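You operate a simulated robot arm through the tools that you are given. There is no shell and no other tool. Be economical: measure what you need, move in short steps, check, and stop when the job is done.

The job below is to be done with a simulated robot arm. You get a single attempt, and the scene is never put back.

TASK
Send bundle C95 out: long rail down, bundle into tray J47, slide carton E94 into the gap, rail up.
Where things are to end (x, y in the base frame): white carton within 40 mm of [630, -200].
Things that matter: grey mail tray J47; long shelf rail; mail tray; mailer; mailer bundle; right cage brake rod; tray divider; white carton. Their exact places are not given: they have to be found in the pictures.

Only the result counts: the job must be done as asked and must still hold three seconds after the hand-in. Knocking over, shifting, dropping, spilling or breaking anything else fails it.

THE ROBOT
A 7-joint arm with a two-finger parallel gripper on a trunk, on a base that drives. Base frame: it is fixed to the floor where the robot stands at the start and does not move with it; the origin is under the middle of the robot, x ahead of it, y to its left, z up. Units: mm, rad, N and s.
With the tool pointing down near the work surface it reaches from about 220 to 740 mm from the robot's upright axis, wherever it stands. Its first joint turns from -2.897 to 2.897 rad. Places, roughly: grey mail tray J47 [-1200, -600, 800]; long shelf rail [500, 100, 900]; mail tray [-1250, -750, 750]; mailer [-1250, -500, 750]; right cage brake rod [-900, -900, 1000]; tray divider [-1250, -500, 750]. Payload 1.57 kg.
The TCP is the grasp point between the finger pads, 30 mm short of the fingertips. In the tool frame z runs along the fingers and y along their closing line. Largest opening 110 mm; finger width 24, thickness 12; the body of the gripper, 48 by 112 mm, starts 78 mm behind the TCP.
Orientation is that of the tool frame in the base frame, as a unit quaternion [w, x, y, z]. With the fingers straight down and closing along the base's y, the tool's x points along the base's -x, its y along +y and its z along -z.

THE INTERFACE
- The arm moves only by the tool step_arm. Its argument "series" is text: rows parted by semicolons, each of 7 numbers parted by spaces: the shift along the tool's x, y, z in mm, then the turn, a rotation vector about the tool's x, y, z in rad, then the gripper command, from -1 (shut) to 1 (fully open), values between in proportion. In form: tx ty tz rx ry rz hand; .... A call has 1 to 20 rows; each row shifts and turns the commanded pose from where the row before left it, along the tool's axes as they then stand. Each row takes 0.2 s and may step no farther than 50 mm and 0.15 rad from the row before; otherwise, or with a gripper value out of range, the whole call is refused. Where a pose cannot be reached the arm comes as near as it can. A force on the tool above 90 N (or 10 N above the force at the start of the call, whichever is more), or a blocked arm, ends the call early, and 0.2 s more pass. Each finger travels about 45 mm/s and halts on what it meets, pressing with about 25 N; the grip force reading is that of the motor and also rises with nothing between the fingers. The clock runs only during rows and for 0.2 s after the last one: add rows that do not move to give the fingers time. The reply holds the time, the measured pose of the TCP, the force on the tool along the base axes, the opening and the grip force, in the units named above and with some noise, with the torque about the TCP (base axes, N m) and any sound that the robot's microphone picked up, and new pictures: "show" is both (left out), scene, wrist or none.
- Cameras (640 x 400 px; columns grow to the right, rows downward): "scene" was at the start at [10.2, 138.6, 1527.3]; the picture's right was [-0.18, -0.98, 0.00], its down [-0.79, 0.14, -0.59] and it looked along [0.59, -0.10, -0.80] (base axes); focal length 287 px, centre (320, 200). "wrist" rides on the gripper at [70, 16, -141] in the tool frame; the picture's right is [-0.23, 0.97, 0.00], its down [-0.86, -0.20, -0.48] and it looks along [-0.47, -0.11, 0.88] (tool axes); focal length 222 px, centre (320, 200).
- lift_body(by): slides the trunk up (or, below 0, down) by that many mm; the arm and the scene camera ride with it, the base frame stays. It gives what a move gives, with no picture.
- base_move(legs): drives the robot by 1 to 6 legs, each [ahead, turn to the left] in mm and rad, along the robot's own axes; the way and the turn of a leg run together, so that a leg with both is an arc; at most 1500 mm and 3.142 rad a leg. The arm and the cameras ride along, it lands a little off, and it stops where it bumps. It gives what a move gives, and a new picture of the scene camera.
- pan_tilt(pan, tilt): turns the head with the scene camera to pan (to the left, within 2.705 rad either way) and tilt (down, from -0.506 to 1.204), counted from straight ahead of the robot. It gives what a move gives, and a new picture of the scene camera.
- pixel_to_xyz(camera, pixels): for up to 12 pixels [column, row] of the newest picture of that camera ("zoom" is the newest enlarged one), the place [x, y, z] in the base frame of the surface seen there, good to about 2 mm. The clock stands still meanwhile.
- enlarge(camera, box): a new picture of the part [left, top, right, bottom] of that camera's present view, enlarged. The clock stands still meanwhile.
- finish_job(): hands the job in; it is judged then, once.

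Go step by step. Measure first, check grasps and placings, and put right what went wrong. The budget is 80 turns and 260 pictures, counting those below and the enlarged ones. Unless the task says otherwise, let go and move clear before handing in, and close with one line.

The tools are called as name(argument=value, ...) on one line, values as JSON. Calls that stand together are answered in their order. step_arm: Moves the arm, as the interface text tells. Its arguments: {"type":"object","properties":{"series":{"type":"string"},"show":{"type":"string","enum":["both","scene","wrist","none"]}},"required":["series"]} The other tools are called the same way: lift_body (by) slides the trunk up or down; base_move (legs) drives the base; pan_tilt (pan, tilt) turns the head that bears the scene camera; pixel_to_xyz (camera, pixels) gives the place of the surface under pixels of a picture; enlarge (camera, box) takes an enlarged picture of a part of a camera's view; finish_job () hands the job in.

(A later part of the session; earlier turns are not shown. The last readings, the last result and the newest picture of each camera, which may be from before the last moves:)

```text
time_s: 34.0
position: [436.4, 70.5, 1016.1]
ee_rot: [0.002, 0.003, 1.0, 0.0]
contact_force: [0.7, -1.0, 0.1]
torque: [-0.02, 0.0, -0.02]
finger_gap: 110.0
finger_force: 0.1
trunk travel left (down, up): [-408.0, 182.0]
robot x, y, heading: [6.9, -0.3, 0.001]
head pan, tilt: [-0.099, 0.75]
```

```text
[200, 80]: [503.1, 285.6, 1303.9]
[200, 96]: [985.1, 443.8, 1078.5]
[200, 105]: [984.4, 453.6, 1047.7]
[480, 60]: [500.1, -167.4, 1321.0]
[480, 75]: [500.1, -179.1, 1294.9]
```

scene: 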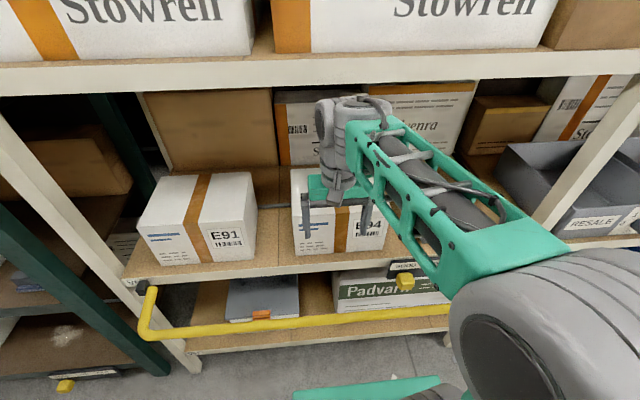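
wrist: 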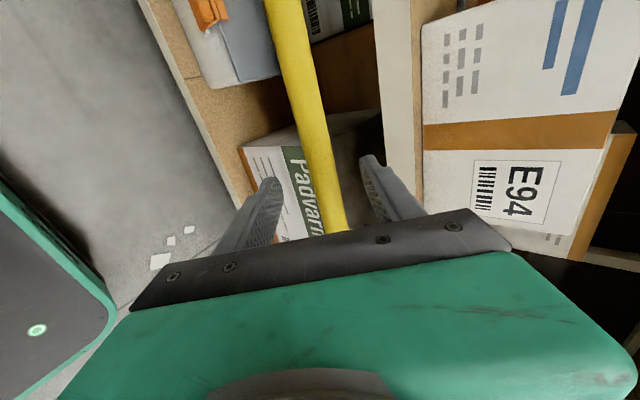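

The upper lip's underside is about z 1290, leaving plenty of room. I'll move right in front of the shelf, go down to z≈900, then in over the bundle.

step_arm(series="0 -42 0 0 0 0 1; 0 -42 0 0 0 0 1; 0 -42 0 0 0 0 1; 0 -42 0 0 0 0 1; 0 -42 0 0 0 0 1; 0 -42 0 0 0 0 1; 0 -42 0 0 0 0 1; 0 -42 0 0 0 0 1; 0 0 38 0 0 0 1; 0 0 38 0 0 0 1; 0 0 38 0 0 0 1; -45 0 0 0 0 0 1; -45 0 0 0 0 0 1; -45 0 0 0 0 0 1; -45 0 0 0 0 0 1; 0 0 0 0 0 0 1")

```text
time_s: 37.4
position: [615.9, -263.1, 899.6]
ee_rot: [0.002, 0.002, 1.0, 0.001]
contact_force: [0.5, -0.2, -0.9]
torque: [-0.01, 0.01, -0.01]
finger_gap: 109.9
finger_force: 0.0
trunk travel left (down, up): [-408.0, 182.0]
robot x, y, heading: [3.2, -2.0, 0.002]
head pan, tilt: [-0.099, 0.75]
```

scene: 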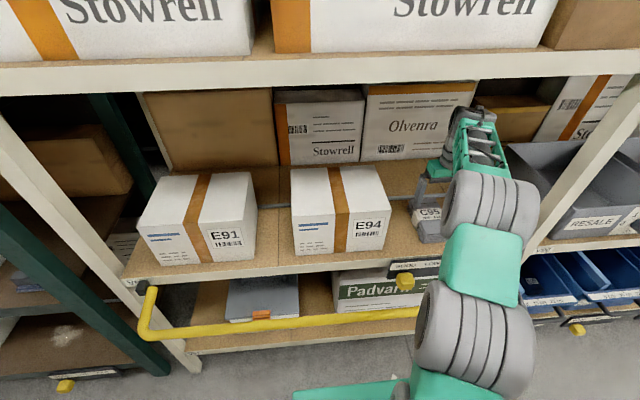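
wrist: 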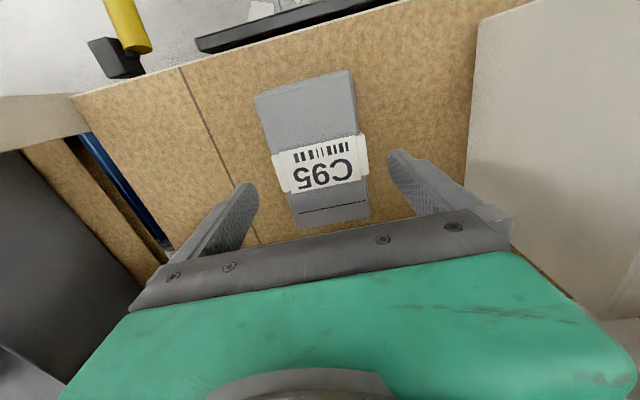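

The bundle is between the fingers in the wrist view (strap from (275,170) to (367,160)). I'll verify its exact centre before descending.

enlarge(camera="wrist", box=[200, 50, 440, 250])

pixel_to_xyz(camera="wrist", pixels=[[280, 175], [275, 160], [283, 190], [362, 155], [364, 172], [256, 98], [352, 74], [300, 224], [370, 214]])

```text
2.00 times, centred on (320, 150) of wrist
```

zoom: 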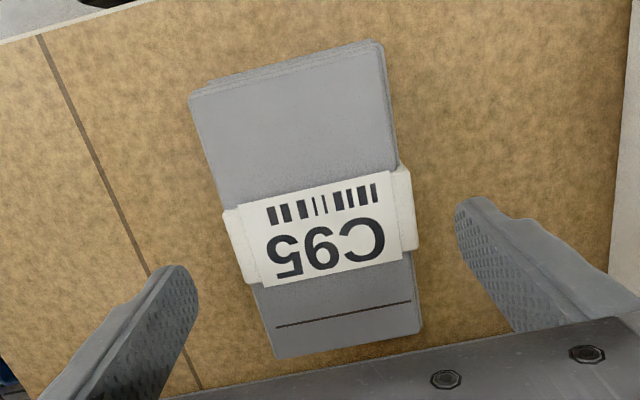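

```text
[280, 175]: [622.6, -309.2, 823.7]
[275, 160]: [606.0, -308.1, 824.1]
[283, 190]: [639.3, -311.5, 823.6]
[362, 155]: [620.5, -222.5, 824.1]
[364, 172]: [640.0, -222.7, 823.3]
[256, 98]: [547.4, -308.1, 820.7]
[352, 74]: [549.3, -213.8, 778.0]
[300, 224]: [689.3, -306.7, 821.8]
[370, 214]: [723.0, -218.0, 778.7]
```

The strap is centred at (622,−265). I'll make a small correction, descend to TCP z≈815 and close.

step_arm(series="-5 -2.5 30 0 0 0 1; 0 0 30 0 0 0 1; 0 0 24 0 0 0 1; 0 0 0 0 0 0 1; 0 0 0 0 0 0 0.5; 0 0 0 0 0 0 0.3; 0 0 0 0 0 0 0; 0 0 0 0 0 0 0")

```text
time_s: 39.2
position: [621.4, -268.3, 817.8]
ee_rot: [0.003, 0.001, 1.0, 0.002]
contact_force: [-0.6, -0.4, -0.5]
torque: [-0.01, -0.08, 0.04]
finger_gap: 94.7
finger_force: 25.1
trunk travel left (down, up): [-408.0, 182.0]
robot x, y, heading: [5.4, -2.4, -0.002]
head pan, tilt: [-0.099, 0.75]
```

scene: 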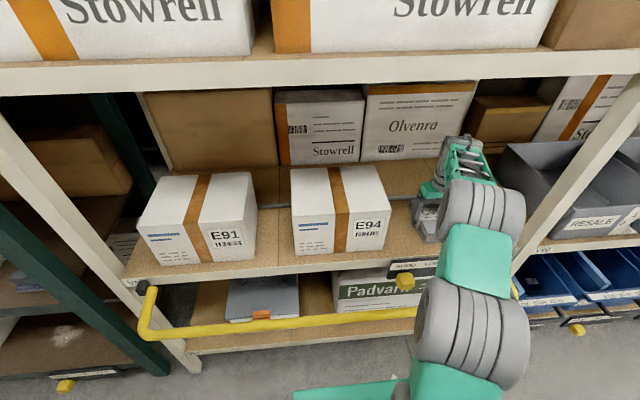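
wrist: 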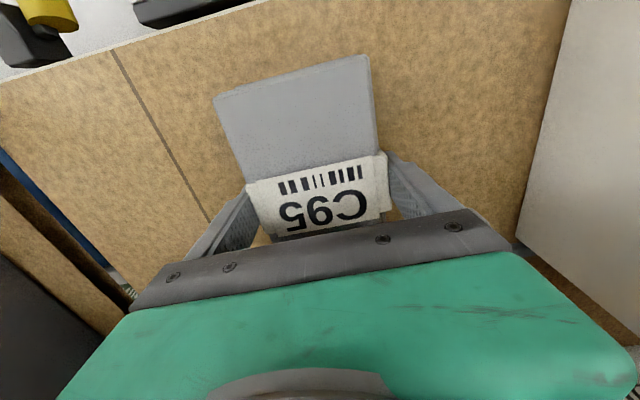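

The bundle is gripped (gap 94.7, 25 N). I'll lift it, draw it out over the lowered rail and check.

step_arm(series="0 0 -30 0 0 0 -0.2; 0 0 -30 0 0 0 -0.2; 0 0 -30 0 0 0 -0.2; 35 0 0 0 0 0 -0.2; 35 0 0 0 0 0 -0.2; 35 0 0 0 0 0 -0.2; 35 0 0 0 0 0 -0.2; 35 0 0 0 0 0 -0.2; 35 0 0 0 0 0 -0.2; 0 0 -40 0 0 0 -0.2; 0 0 -40 0 0 0 -0.2; 0 0 -40 0 0 0 -0.2; 0 0 -40 0 0 0 -0.2; 0 0 0 0 0 0 -0.2")

pan_tilt(pan=-2.4, tilt=0.6)

```text
time_s: 42.2
position: [409.3, -270.2, 1065.0]
ee_rot: [0.002, 0.003, 1.0, 0.001]
contact_force: [0.9, -0.4, -1.1]
torque: [-0.02, 0.01, 0.01]
finger_gap: 94.4
finger_force: 25.3
trunk travel left (down, up): [-408.0, 182.0]
robot x, y, heading: [9.1, -3.1, 0.004]
head pan, tilt: [-0.099, 0.75]
```

scene: 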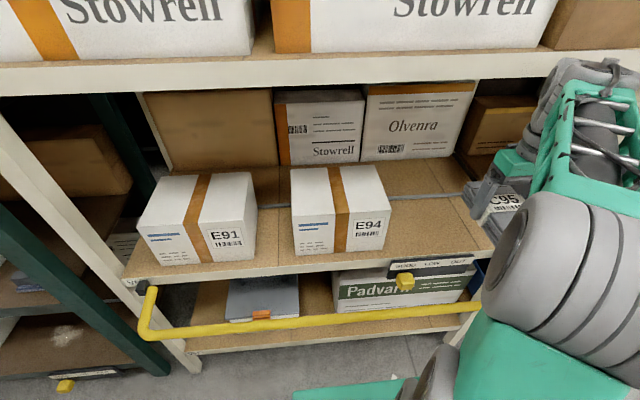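
wrist: 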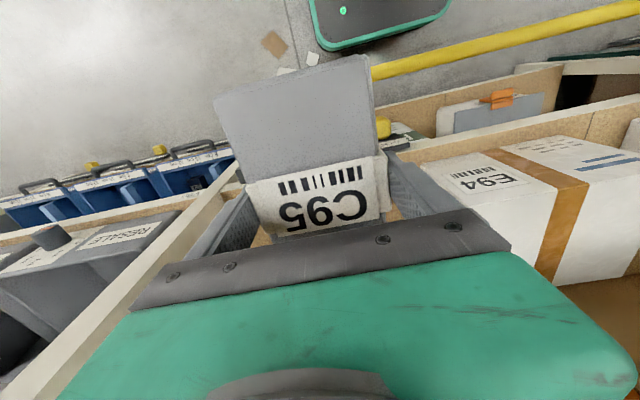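

```text
time_s: 44.3
position: [410.5, -270.2, 1065.9]
ee_rot: [0.002, 0.002, 1.0, 0.0]
contact_force: [-0.2, 0.1, -1.7]
torque: [0.0, 0.02, -0.03]
finger_gap: 94.6
finger_force: 25.2
trunk travel left (down, up): [-408.0, 182.0]
robot x, y, heading: [6.4, 2.0, 0.002]
head pan, tilt: [-2.4, 0.6]
```

scene: 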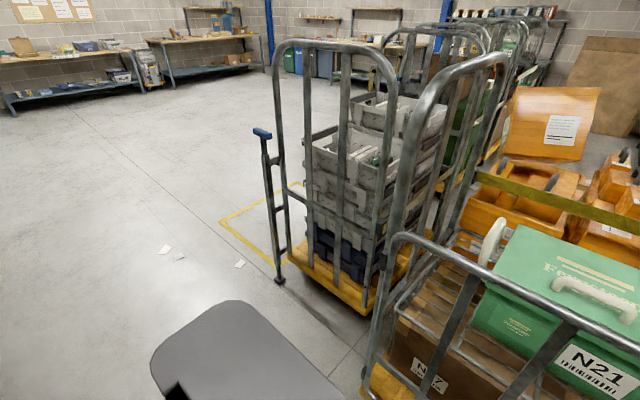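

The bundle is held securely. I'll now measure the right cage's frame bars, trays and brake rod to find its open side.

enlarge(camera="scene", box=[250, 20, 490, 170])

pixel_to_xyz(camera="scene", pixels=[[279, 75], [308, 130], [342, 120], [390, 100], [388, 150], [320, 43], [283, 240], [308, 260], [378, 270], [405, 200], [440, 90], [420, 130]])

pixel_to_xyz(camera="scene", pixels=[[265, 133], [280, 275], [400, 45], [470, 70], [490, 70], [315, 145], [350, 155], [365, 165], [330, 165], [390, 112], [325, 190], [395, 250]])

```text
2.67 times, centred on (370, 95) of scene
```

zoom: 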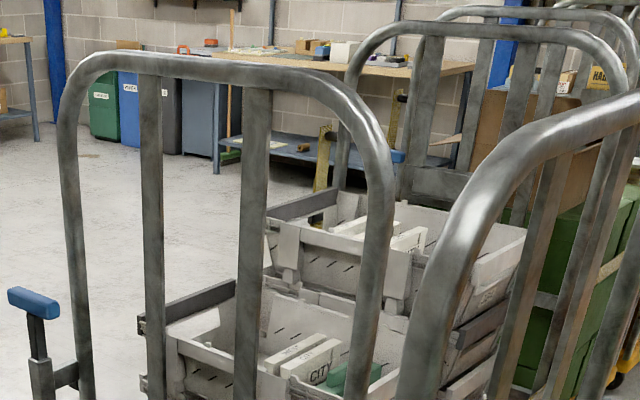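

```text
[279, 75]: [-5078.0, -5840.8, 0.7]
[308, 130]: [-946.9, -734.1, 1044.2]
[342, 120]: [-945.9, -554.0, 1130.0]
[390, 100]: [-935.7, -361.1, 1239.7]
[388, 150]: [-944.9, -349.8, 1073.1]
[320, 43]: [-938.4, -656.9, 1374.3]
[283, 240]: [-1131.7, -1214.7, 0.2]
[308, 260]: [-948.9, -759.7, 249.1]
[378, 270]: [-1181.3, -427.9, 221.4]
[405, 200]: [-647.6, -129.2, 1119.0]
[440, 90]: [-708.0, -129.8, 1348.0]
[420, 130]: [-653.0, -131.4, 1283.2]
```

```text
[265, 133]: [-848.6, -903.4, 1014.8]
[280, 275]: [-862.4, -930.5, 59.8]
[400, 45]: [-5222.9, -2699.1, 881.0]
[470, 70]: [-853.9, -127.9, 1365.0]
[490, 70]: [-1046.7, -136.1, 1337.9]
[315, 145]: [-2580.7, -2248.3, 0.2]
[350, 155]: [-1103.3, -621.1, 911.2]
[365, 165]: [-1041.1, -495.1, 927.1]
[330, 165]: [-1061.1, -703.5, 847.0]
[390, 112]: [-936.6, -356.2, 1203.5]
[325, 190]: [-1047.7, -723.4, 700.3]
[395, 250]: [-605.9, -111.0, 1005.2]
```

The right cage has an end frame at x≈−940 (y −855…−350, up to z 1375), and its side at y≈−860 looks open apart from the brake rod at (−850,−915). I'll centre the arm, then drive to that side at about (−1250,−1450) and stop short to look.

step_arm(series="0 34 0 0 0 0 -0.2; 0 34 0 0 0 0 -0.2; 0 34 0 0 0 0 -0.2; 0 34 0 0 0 0 -0.2; 0 34 0 0 0 0 -0.2; 0 34 0 0 0 0 -0.2; 0 34 0 0 0 0 -0.2; 0 34 0 0 0 0 -0.2; 0 0 0 0 0 0 -0.2", show="none")

base_move(legs=[[0, -1.571], [1450, 0]])

```text
time_s: 46.3
position: [410.8, 2.7, 1067.6]
ee_rot: [0.003, 0.002, 1.0, 0.001]
contact_force: [1.2, 0.1, -0.3]
torque: [0.02, -0.01, -0.02]
finger_gap: 94.5
finger_force: 25.6
trunk travel left (down, up): [-408.0, 182.0]
robot x, y, heading: [8.6, -0.4, 0.0]
head pan, tilt: [-2.4, 0.6]
```

```text
time_s: 57.4
position: [21.2, -1862.5, 1067.4]
ee_rot: [0.002, 0.704, 0.711, -0.002]
contact_force: [0.2, 0.3, -1.2]
torque: [0.0, 0.0, 0.02]
finger_gap: 94.3
finger_force: 25.2
trunk travel left (down, up): [-408.0, 182.0]
robot x, y, heading: [10.3, -1457.4, -1.561]
head pan, tilt: [-2.4, 0.6]
```

scene: 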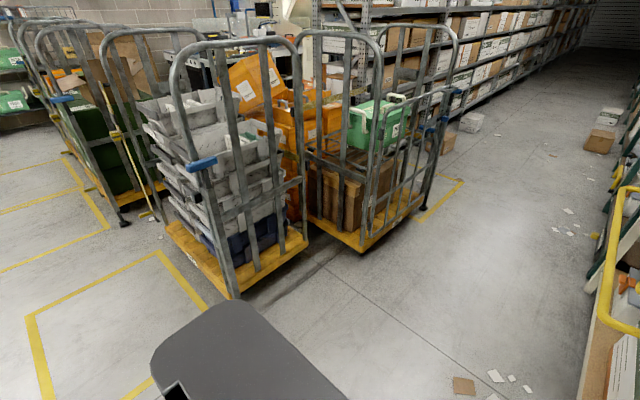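

From here the cage's −y side is open, with trays stacked inside and the brake rod on the near corner post. I'll go on to about x=−1250 and turn to face it.

base_move(legs=[[0, -1.581], [1260, 0], [0, -1.571]])

pan_tilt(pan=0, tilt=0.7)

```text
time_s: 71.5
position: [-1266.7, -1061.6, 1066.3]
ee_rot: [-0.001, 0.712, -0.702, -0.003]
contact_force: [0.4, -0.5, -0.7]
torque: [-0.01, 0.0, -0.02]
finger_gap: 94.7
finger_force: 24.7
trunk travel left (down, up): [-408.0, 182.0]
robot x, y, heading: [-1254.8, -1464.7, 1.592]
head pan, tilt: [-2.4, 0.6]
```

scene: 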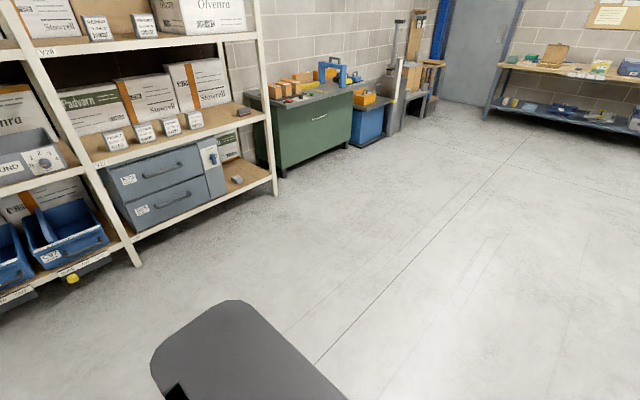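

```text
time_s: 73.7
position: [-1265.4, -1062.0, 1067.7]
ee_rot: [-0.001, 0.712, -0.702, -0.002]
contact_force: [-1.0, -0.1, -1.9]
torque: [0.01, 0.01, 0.03]
finger_gap: 94.7
finger_force: 24.6
trunk travel left (down, up): [-408.0, 182.0]
robot x, y, heading: [-1254.4, -1465.8, 1.589]
head pan, tilt: [0.0, 0.7]
```

scene: 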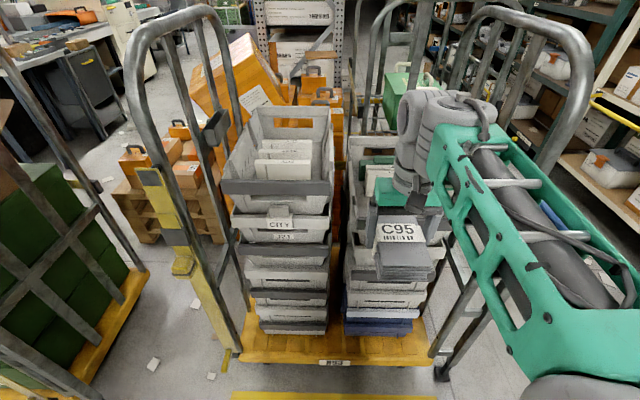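

Now facing the open side, I see two stacks: the left with a CITY-labelled tray and the right hidden behind the held bundle. I'll zoom on the labels.

enlarge(camera="scene", box=[210, 90, 450, 240])

enlarge(camera="scene", box=[220, 200, 450, 344])

enlarge(camera="wrist", box=[0, 0, 640, 400])

```text
2.67 times, centred on (330, 165) of scene
```

zoom: 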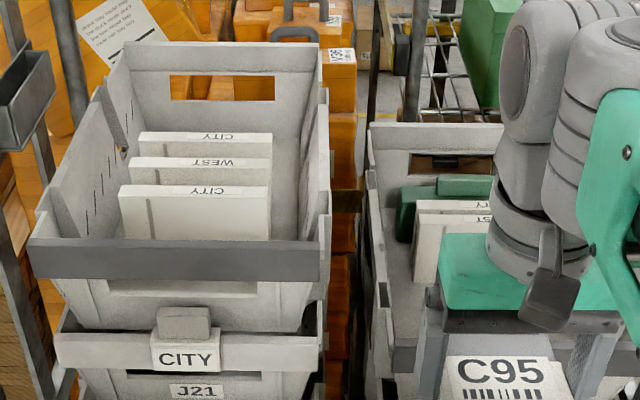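

```text
2.78 times, centred on (335, 272) of scene
```

zoom: 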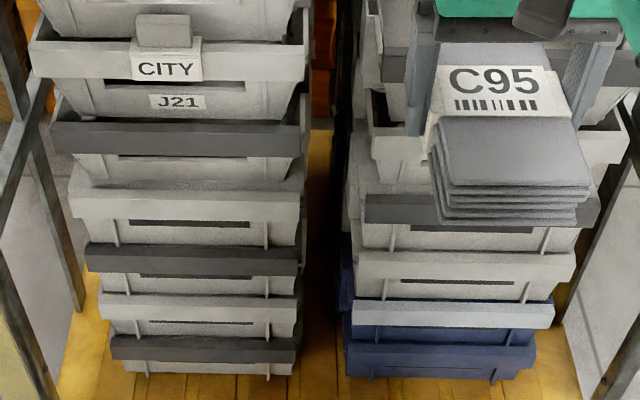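

```text
1.00 times, centred on (320, 200) of wrist (not enlarged: the box is as wide or as high as the picture)
```

zoom: 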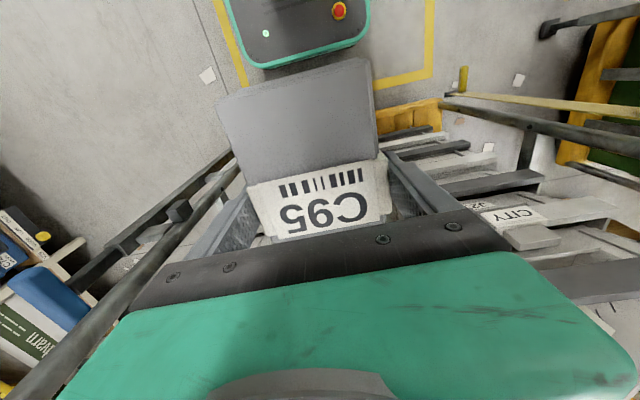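

J21 is on the left, so J47 should be in the right stack. I'll shift the arm left to see the right stack's top tray.

step_arm(series="0 45 0 0 0 0 -0.2; 0 45 0 0 0 0 -0.2; 0 45 0 0 0 0 -0.2; 0 45 0 0 0 0 -0.2; 0 0 0 0 0 0 -0.2", show="scene")

enlarge(camera="scene", box=[320, 110, 480, 260])

```text
time_s: 74.9
position: [-1445.3, -1064.7, 1066.2]
ee_rot: [-0.001, 0.712, -0.703, -0.002]
contact_force: [-0.3, 0.3, -1.1]
torque: [-0.02, -0.05, -0.02]
finger_gap: 94.5
finger_force: 24.9
trunk travel left (down, up): [-408.0, 182.0]
robot x, y, heading: [-1252.0, -1466.2, 1.588]
head pan, tilt: [0.0, 0.7]
```

scene: 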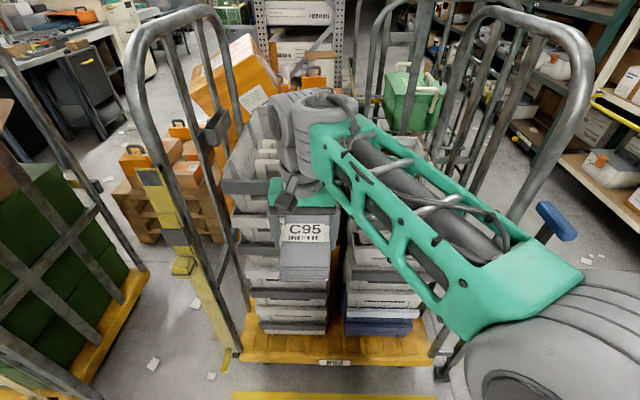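

```text
2.67 times, centred on (400, 185) of scene
```

zoom: 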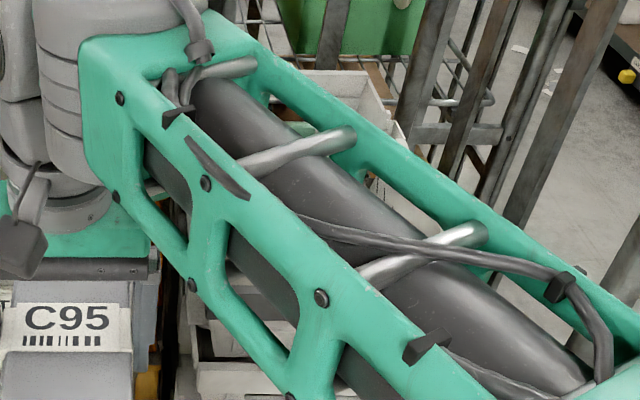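

The forearm blocks the view this way. I'll move the bundle to the right and nearer to me instead.

step_arm(series="0 -45 0 0 0 0 -0.2; 0 -45 0 0 0 0 -0.2; 0 -45 0 0 0 0 -0.2; 0 -45 0 0 0 0 -0.2; 0 -45 0 0 0 0 -0.2; 0 -45 0 0 0 0 -0.2; 0 -45 0 0 0 0 -0.2; 0 -45 0 0 0 0 -0.2; 0 -45 0 0 0 0 -0.2; 40 0 0 0 0 0 -0.2; 40 0 0 0 0 0 -0.2; 0 0 0 0 0 0 -0.2", show="scene")

enlarge(camera="scene", box=[310, 110, 470, 210])

```text
time_s: 77.5
position: [-1041.0, -1141.2, 1062.7]
ee_rot: [-0.001, 0.712, -0.702, -0.003]
contact_force: [-0.3, 0.4, -0.2]
torque: [0.0, 0.0, 0.0]
finger_gap: 94.9
finger_force: 24.8
trunk travel left (down, up): [-408.0, 182.0]
robot x, y, heading: [-1256.9, -1466.1, 1.586]
head pan, tilt: [0.0, 0.7]
```

scene: 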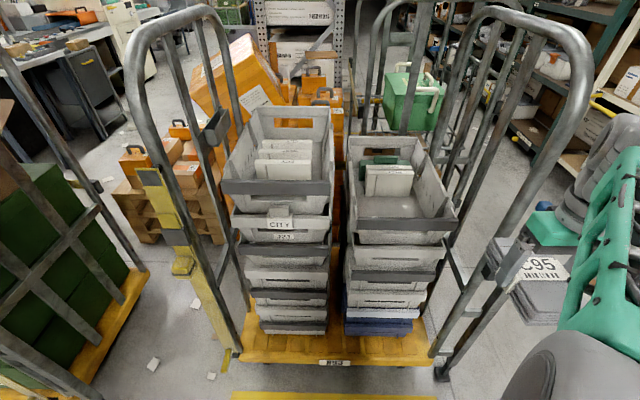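

```text
4.00 times, centred on (390, 160) of scene
```

zoom: 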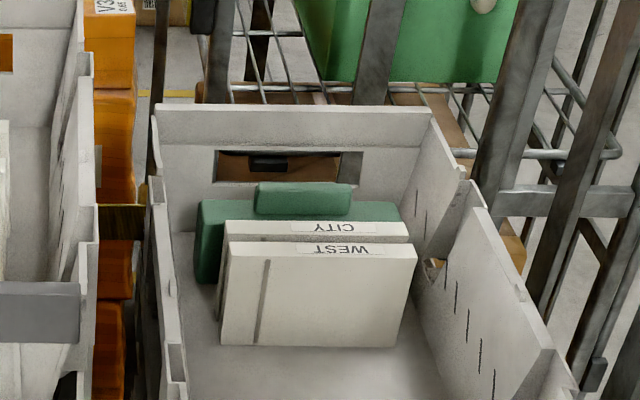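

The right stack's top tray has two mailers and a green divider at the back, and free floor in front. I'll check for a J47 label and measure the tray.

enlarge(camera="scene", box=[330, 180, 470, 268])

enlarge(camera="scene", box=[330, 240, 470, 328])

pixel_to_xyz(camera="scene", pixels=[[350, 140], [418, 140], [350, 215], [456, 215], [400, 226], [390, 205], [370, 210], [430, 205], [390, 190], [390, 168], [345, 180], [435, 175]])

pixel_to_xyz(camera="scene", pixels=[[352, 200], [445, 200], [400, 215], [375, 200], [410, 195], [425, 190], [360, 190], [280, 188], [470, 120], [557, 90], [505, 255], [470, 300]])

```text
4.55 times, centred on (400, 224) of scene
```

zoom: 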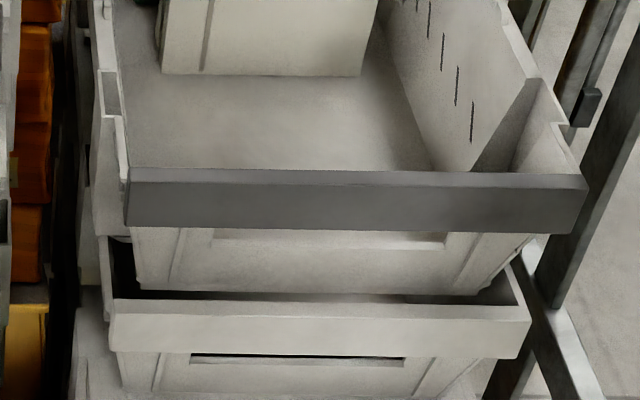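

```text
4.55 times, centred on (400, 284) of scene
```

zoom: 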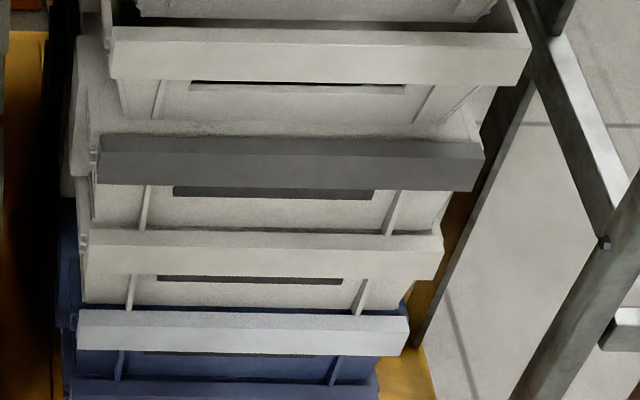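

```text
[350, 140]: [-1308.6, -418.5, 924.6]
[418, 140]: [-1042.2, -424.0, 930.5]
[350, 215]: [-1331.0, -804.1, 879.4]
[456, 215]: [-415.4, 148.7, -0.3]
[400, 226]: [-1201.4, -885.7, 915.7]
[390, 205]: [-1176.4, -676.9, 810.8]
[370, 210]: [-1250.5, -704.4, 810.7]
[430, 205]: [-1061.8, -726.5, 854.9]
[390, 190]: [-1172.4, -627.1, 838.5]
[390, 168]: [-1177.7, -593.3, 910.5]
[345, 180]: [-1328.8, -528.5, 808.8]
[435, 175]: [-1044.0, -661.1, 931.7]
```

```text
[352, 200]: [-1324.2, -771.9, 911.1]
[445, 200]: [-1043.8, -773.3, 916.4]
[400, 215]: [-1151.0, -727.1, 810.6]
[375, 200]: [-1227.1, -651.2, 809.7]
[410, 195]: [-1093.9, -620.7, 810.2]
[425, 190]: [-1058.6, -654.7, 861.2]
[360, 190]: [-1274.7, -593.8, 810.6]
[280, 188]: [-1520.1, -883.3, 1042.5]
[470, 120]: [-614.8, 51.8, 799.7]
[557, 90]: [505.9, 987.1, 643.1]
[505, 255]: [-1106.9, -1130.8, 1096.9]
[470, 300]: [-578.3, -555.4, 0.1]
```

This tray (floor z≈810, rim ≈930, x −1310…−1042, y −885…−420) matches J47's given place, and the divider and mailers match too. Its front floor is free from about y −850 to −650. I'll drive 60 mm closer, line up in x and move over the tray at height.

base_move(legs=[[60, 0]])

step_arm(series="0 33.5 0 0 0 0 -0.2; 0 33.5 0 0 0 0 -0.2; 0 33.5 0 0 0 0 -0.2; 0 33.5 0 0 0 0 -0.2; -40 0 0 0 0 0 -0.2; -40 0 0 0 0 0 -0.2; -40 0 0 0 0 0 -0.2; -40 0 0 0 0 0 -0.2; -40 0 0 0 0 0 -0.2; -40 0 0 0 0 0 -0.2; -40 0 0 0 0 0 -0.2; -40 0 0 0 0 0 -0.2; 0 0 0 0 0 0 -0.2")

```text
time_s: 78.5
position: [-1041.1, -1080.4, 1063.5]
ee_rot: [-0.001, 0.711, -0.703, -0.002]
contact_force: [0.3, 1.0, -0.7]
torque: [0.01, -0.01, 0.01]
finger_gap: 94.4
finger_force: 25.0
trunk travel left (down, up): [-408.0, 182.0]
robot x, y, heading: [-1251.4, -1407.8, 1.591]
head pan, tilt: [0.0, 0.7]
```

scene: 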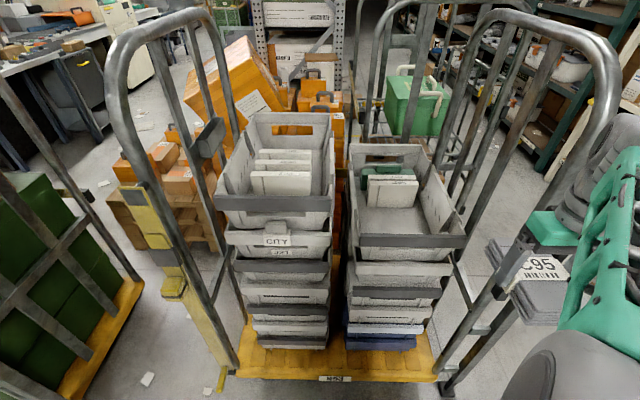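

```text
time_s: 81.3
position: [-1178.6, -762.7, 1066.1]
ee_rot: [-0.002, 0.712, -0.703, -0.002]
contact_force: [0.0, -0.1, -0.9]
torque: [-0.01, 0.0, 0.0]
finger_gap: 94.2
finger_force: 24.9
trunk travel left (down, up): [-408.0, 182.0]
robot x, y, heading: [-1254.4, -1403.6, 1.582]
head pan, tilt: [0.0, 0.7]
```

scene: 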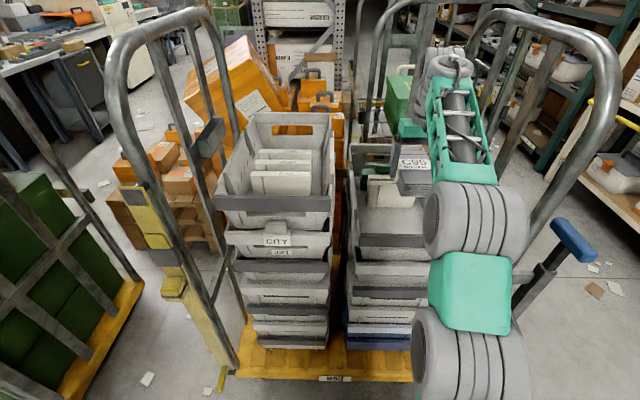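
wrist: 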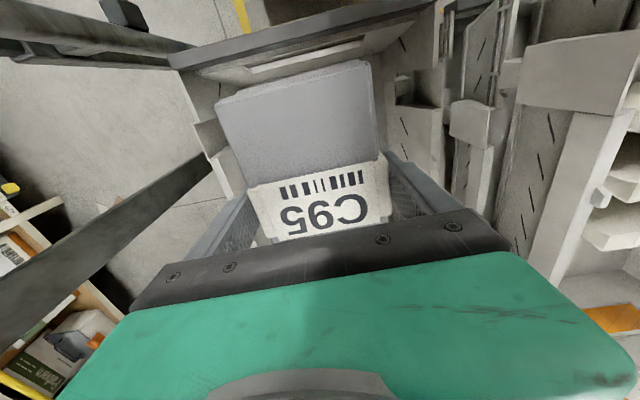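

The bundle hangs over the tray, with the front rim at the top of the wrist view. I'll measure the front wall and side walls before descending.

pixel_to_xyz(camera="wrist", pixels=[[300, 45], [320, 70], [225, 85], [215, 105], [220, 160], [400, 90], [395, 60], [415, 130], [250, 78], [400, 150]])

```text
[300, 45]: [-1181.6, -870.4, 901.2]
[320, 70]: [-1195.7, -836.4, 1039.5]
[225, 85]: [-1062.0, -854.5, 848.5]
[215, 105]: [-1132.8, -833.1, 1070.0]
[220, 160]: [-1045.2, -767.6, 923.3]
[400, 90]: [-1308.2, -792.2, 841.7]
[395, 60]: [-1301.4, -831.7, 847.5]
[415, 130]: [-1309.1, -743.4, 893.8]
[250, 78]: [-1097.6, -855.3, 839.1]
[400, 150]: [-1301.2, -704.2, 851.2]
```

There's clearance of about 20 mm or more all round after shifting 15 mm forward. I'll do that and descend to just above the floor.

step_arm(series="-15 0 0 0 0 0 -0.2; 0 0 40 0 0 0 -0.2; 0 0 40 0 0 0 -0.2; 0 0 40 0 0 0 -0.2; 0 0 40 0 0 0 -0.2; 0 0 30 0 0 0 -0.2; 0 0 15 0 0 0 -0.2; 0 0 6 0 0 0 -0.2; 0 0 3 0 0 0 -0.2; 0 0 0 0 0 0 -0.2")

```text
time_s: 83.5
position: [-1180.5, -746.8, 851.4]
ee_rot: [-0.001, 0.712, -0.702, -0.002]
contact_force: [0.4, 1.4, -1.0]
torque: [-0.05, -0.01, 0.01]
finger_gap: 94.6
finger_force: 25.0
trunk travel left (down, up): [-408.0, 182.0]
robot x, y, heading: [-1257.2, -1406.8, 1.587]
head pan, tilt: [0.0, 0.7]
```

scene: 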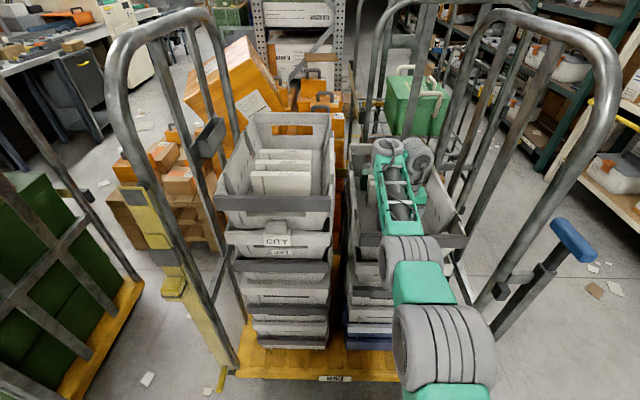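
wrist: 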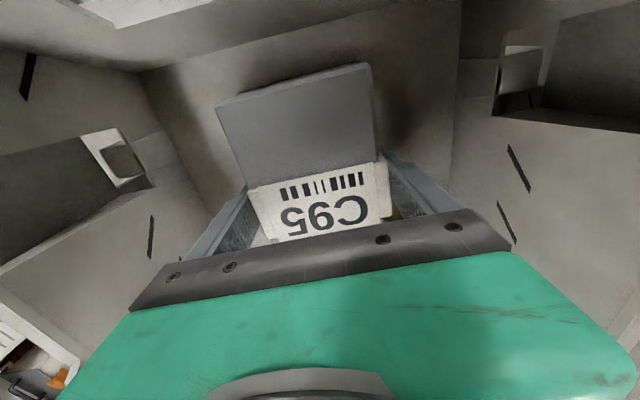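

The bundle is within a few millimetres of the tray floor. I'll lower the last bit in small steps until contact shows.

step_arm(series="0 0 2 0 0 0 -0.2; 0 0 1.5 0 0 0 -0.2; 0 0 0 0 0 0 -0.2", show="none")

```text
time_s: 84.3
position: [-1179.0, -745.5, 846.3]
ee_rot: [-0.001, 0.712, -0.702, -0.003]
contact_force: [-0.6, 0.2, 1.4]
torque: [0.15, -0.08, 0.03]
finger_gap: 94.6
finger_force: 25.4
trunk travel left (down, up): [-408.0, 182.0]
robot x, y, heading: [-1256.9, -1405.3, 1.585]
head pan, tilt: [0.0, 0.7]
```

Slight contact now (z 846, upward force and torque), so the bundle rests on the floor. I'll open and rise straight up.

step_arm(series="0 0 0 0 0 0 0.8; 0 0 0 0 0 0 1; 0 0 0 0 0 0 1; 0 0 -30 0 0 0 1; 0 0 -40 0 0 0 1; 0 0 -40 0 0 0 1; 0 0 -40 0 0 0 1; 0 0 -40 0 0 0 1; 0 0 -40 0 0 0 1; 0 0 0 0 0 0 1")

```text
time_s: 86.5
position: [-1180.0, -746.1, 1077.7]
ee_rot: [-0.002, 0.712, -0.702, -0.002]
contact_force: [-0.1, 0.0, 0.5]
torque: [0.0, -0.01, -0.01]
finger_gap: 110.1
finger_force: 0.0
trunk travel left (down, up): [-408.0, 182.0]
robot x, y, heading: [-1252.4, -1411.4, 1.592]
head pan, tilt: [0.0, 0.7]
```

scene: 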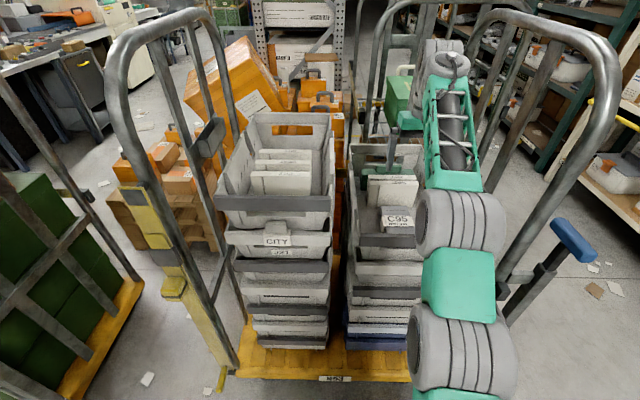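
wrist: 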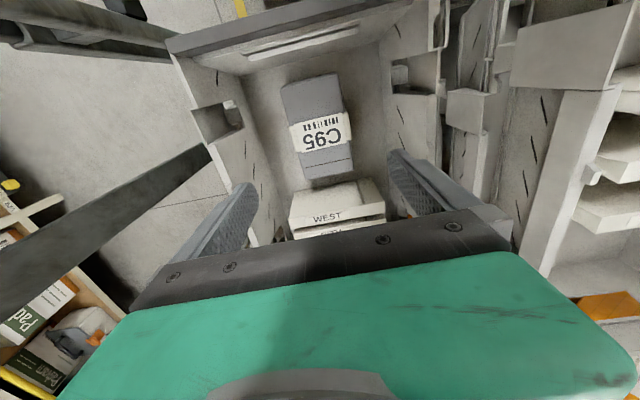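

C95 lies flat in the tray in front of the untouched mailers. I'll retract the arm and drive back to the shelf by the same corridor.

step_arm(series="45 0 0 0 0 0 1; 45 0 0 0 0 0 1; 45 0 0 0 0 0 1; 45 0 0 0 0 0 1; 45 0 0 0 0 0 1; 30 0 0 0 0 0 1; 0 0 0 0 0 0 1", show="scene")

base_move(legs=[[-60, 0], [0, -1.587], [1254, 0], [0, 1.571]])

```text
time_s: 88.1
position: [-1174.6, -1002.0, 1076.1]
ee_rot: [-0.001, 0.711, -0.703, -0.002]
contact_force: [0.7, -0.2, 0.3]
torque: [0.02, -0.01, -0.03]
finger_gap: 109.9
finger_force: 0.1
trunk travel left (down, up): [-408.0, 182.0]
robot x, y, heading: [-1258.9, -1404.0, 1.588]
head pan, tilt: [0.0, 0.7]
```

scene: 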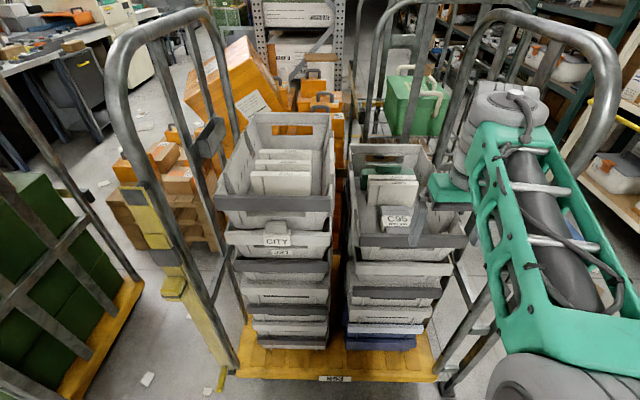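

```text
time_s: 102.6
position: [73.0, -1050.5, 1075.4]
ee_rot: [-0.001, 0.715, -0.7, -0.002]
contact_force: [-0.4, -0.7, 1.4]
torque: [-0.01, -0.04, 0.0]
finger_gap: 110.1
finger_force: 0.0
trunk travel left (down, up): [-408.0, 182.0]
robot x, y, heading: [0.8, -1458.9, 1.593]
head pan, tilt: [0.0, 0.7]
```

scene: 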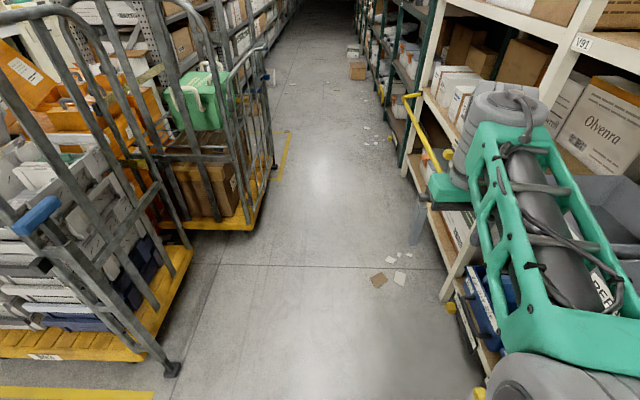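

I'm back in the corridor at (1,−1459). I'll drive up the aisle to about y=40 and face the shelf.

base_move(legs=[[0, -0.022], [1495, 0], [0, -1.571]])

pan_tilt(pan=0.05, tilt=0.8)

```text
time_s: 114.1
position: [400.5, -59.5, 1075.5]
ee_rot: [0.002, -0.006, 1.0, 0.002]
contact_force: [0.1, 0.7, 0.2]
torque: [-0.03, 0.01, -0.03]
finger_gap: 109.9
finger_force: 0.0
trunk travel left (down, up): [-408.0, 182.0]
robot x, y, heading: [-4.6, 20.3, 0.018]
head pan, tilt: [0.0, 0.7]
```

scene: 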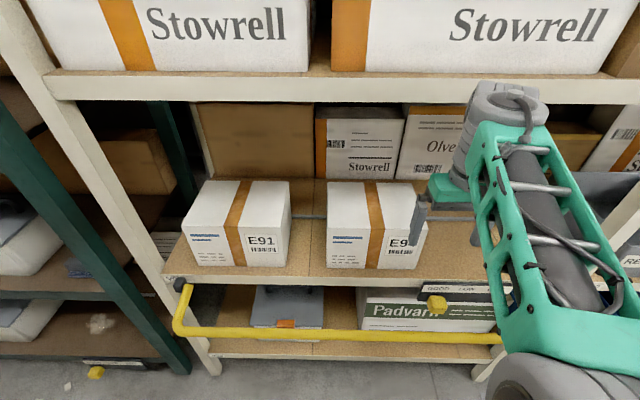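

```text
time_s: 114.8
position: [401.3, -60.4, 1076.4]
ee_rot: [0.003, -0.006, 1.0, 0.001]
contact_force: [-0.4, 0.1, 0.5]
torque: [0.01, 0.01, 0.02]
finger_gap: 109.9
finger_force: 0.0
trunk travel left (down, up): [-408.0, 182.0]
robot x, y, heading: [-4.4, 21.8, 0.021]
head pan, tilt: [0.051, 0.799]
```

scene: 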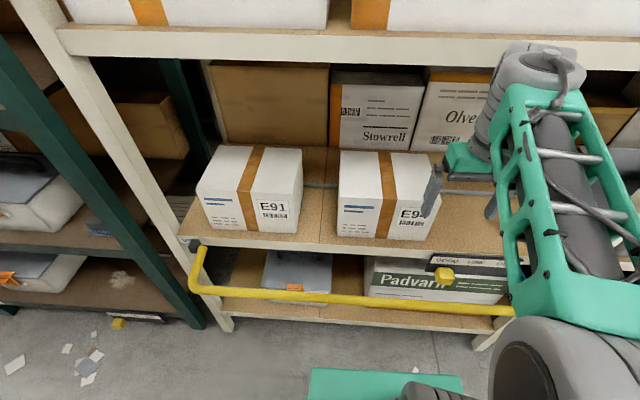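

I'm back facing the shelf and the rail is still down. I'll measure the gap between E91 and E94 and E94's corners.

pixel_to_xyz(camera="scene", pixels=[[296, 185], [299, 153], [293, 228], [342, 155], [340, 190], [339, 233], [430, 185], [345, 154], [418, 155], [320, 215], [300, 297], [380, 170]])

enlarge(camera="scene", box=[280, 130, 460, 250])

```text
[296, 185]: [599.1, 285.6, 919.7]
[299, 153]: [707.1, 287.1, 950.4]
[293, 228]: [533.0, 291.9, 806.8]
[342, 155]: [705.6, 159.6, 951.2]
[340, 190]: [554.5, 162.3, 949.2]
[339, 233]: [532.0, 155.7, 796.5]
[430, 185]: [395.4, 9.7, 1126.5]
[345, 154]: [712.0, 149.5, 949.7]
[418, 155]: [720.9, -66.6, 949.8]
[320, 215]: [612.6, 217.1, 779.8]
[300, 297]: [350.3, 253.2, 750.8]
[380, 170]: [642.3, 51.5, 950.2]
```

```text
3.33 times, centred on (370, 190) of scene
```

zoom: 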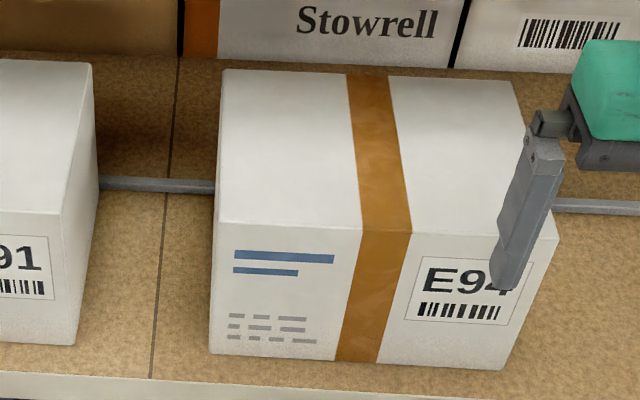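

E94 spans y −88…163 and x 532…~725; E91's face is at y≈286, so the gap centre is y≈224. I'll turn the tool 90° so both spread fingers push side by side, and move above the gap.

step_arm(series="0 0 0 0 0 0.1428 1; 0 0 0 0 0 0.1428 1; 0 0 0 0 0 0.1428 1; 0 0 0 0 0 0.1428 1; 0 0 0 0 0 0.1428 1; 0 0 0 0 0 0.1428 1; 0 0 0 0 0 0.1428 1; 0 0 0 0 0 0.1428 1; 0 0 0 0 0 0.1428 1; 0 0 0 0 0 0.1428 1; 0 0 0 0 0 0.1428 1; 35.5 28.4 0 0 0 0 1; 35.5 28.4 0 0 0 0 1; 35.5 28.4 0 0 0 0 1; 35.5 28.4 0 0 0 0 1; 35.5 28.4 0 0 0 0 1; 35.5 28.4 0 0 0 0 1; 35.5 28.4 0 0 0 0 1; 35.5 28.4 0 0 0 0 1; 0 0 0 0 0 0 1")

```text
time_s: 118.3
position: [484.2, 120.7, 1139.5]
ee_rot: [0.021, 0.697, 0.716, 0.04]
contact_force: [-0.1, 0.2, 0.0]
torque: [0.03, 0.02, 0.01]
finger_gap: 110.4
finger_force: 0.1
trunk travel left (down, up): [-408.0, 182.0]
robot x, y, heading: [-20.8, 20.6, 0.038]
head pan, tilt: [0.051, 0.799]
stopped in row 17: the arm was blocked; the commanded pose is now the measured one
```

scene: 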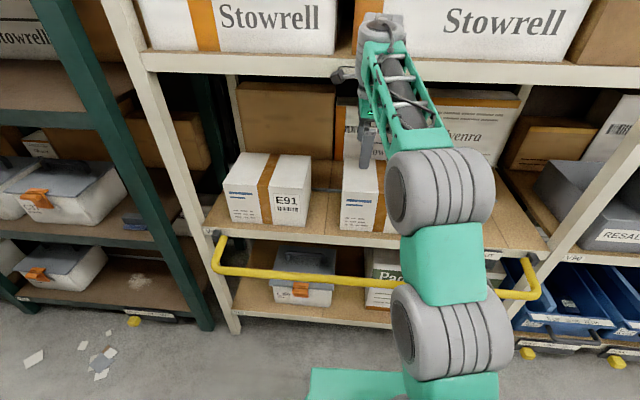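
wrist: 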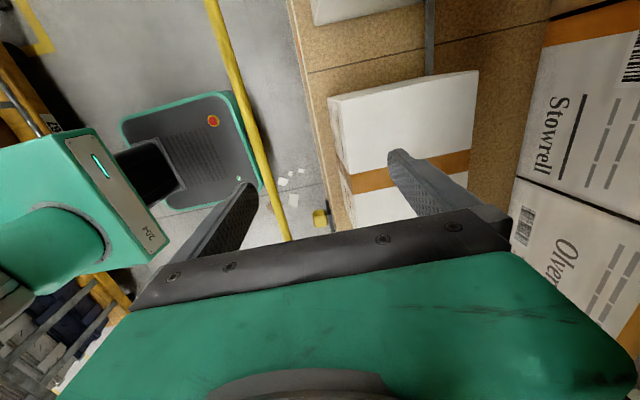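

The arm was blocked: the wrist caught the upper shelf lip, pushing the base back slightly. I'll withdraw toward the robot and lower, then check that nothing above moved.

step_arm(series="0 -40 0 0 0 0 1; 0 -40 0 0 0 0 1; 0 0 0 0 0 0 1")

pixel_to_xyz(camera="scene", pixels=[[270, 35], [270, 60], [500, 45], [480, 70], [340, 35], [250, 120], [480, 110]])

```text
time_s: 118.6
position: [484.1, 110.4, 1157.0]
ee_rot: [0.01, 0.71, 0.701, 0.064]
contact_force: [-120.6, -23.5, -33.4]
torque: [-0.11, -16.91, 3.08]
finger_gap: 109.9
finger_force: 0.1
trunk travel left (down, up): [-408.0, 182.0]
robot x, y, heading: [-26.9, 24.6, 0.095]
head pan, tilt: [0.051, 0.799]
stopped in row 1: the arm was blocked; the commanded pose is now the measured one
```

scene: 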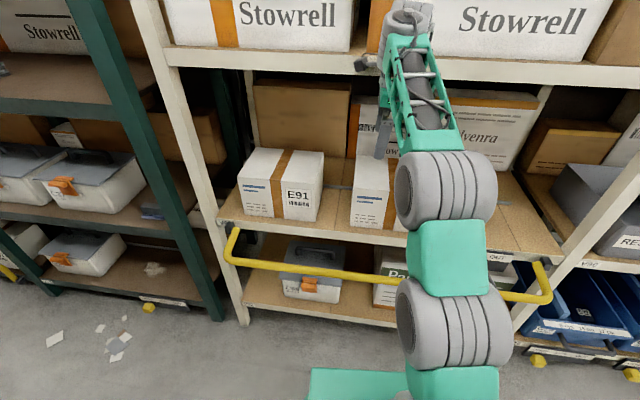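
wrist: 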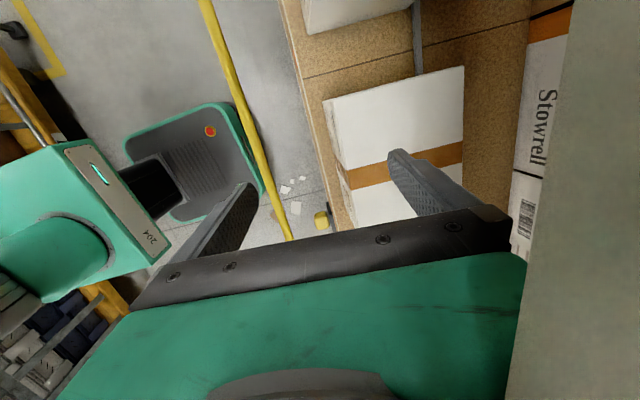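

```text
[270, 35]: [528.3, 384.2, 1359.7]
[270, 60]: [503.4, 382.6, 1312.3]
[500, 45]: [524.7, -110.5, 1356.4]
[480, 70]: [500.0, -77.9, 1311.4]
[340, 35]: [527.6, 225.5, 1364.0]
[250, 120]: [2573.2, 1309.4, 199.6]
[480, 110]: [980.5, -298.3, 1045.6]
```

The hand is caught behind and under the upper lip because it rode up to z≈1157. I'll go straight down first to free it.

step_arm(series="0 0 15 0 0 0 1; 0 0 20 0 0 0 1; 0 0 20 0 0 0 1; 0 0 0 0 0 0 1")

```text
time_s: 119.0
position: [478.7, 101.1, 1160.0]
ee_rot: [-0.009, 0.709, 0.704, 0.054]
contact_force: [-127.1, 5.5, -75.5]
torque: [-6.35, -19.36, 9.18]
finger_gap: 110.2
finger_force: 0.1
trunk travel left (down, up): [-408.0, 182.0]
robot x, y, heading: [-43.9, 28.2, 0.145]
head pan, tilt: [0.051, 0.799]
stopped in row 1: the arm was blocked; the commanded pose is now the measured one
```

scene: 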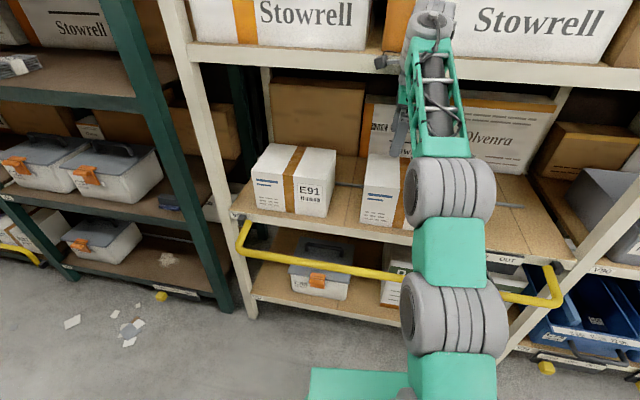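
wrist: 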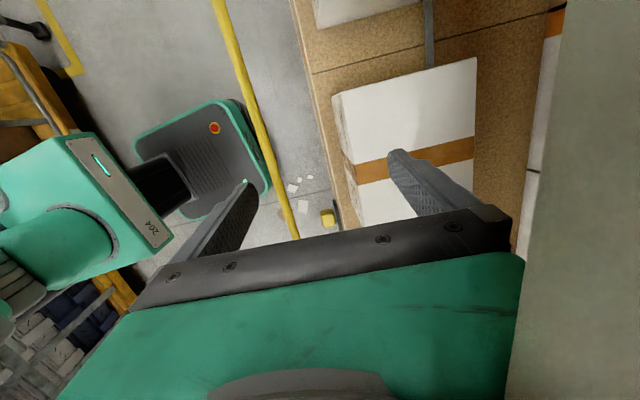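

The force (−127 N in x, −75 N in z) means the lip is pushing the hand back and down, so the hand is in front of and below it. Backing the base away should free it without hooking.

base_move(legs=[[-70, 0]])

```text
time_s: 119.7
position: [448.8, 88.7, 1116.6]
ee_rot: [-0.042, 0.72, 0.692, -0.012]
contact_force: [1.0, -0.4, -6.9]
torque: [-0.11, 0.12, 0.01]
finger_gap: 110.0
finger_force: 0.0
trunk travel left (down, up): [-408.0, 182.0]
robot x, y, heading: [-57.6, 23.8, 0.15]
head pan, tilt: [0.051, 0.799]
stopped in leg 1: the robot was blocked; the commanded pose is now the measured one
```

scene: 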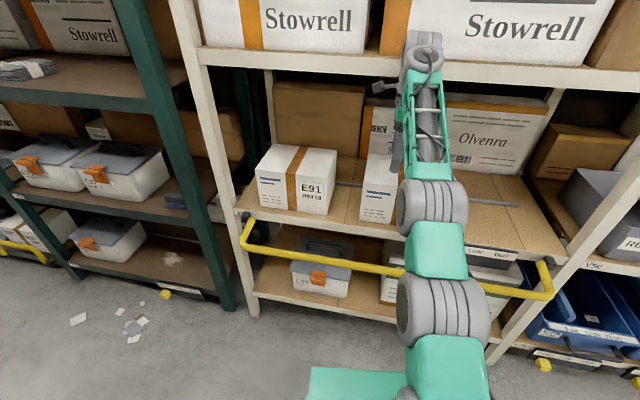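

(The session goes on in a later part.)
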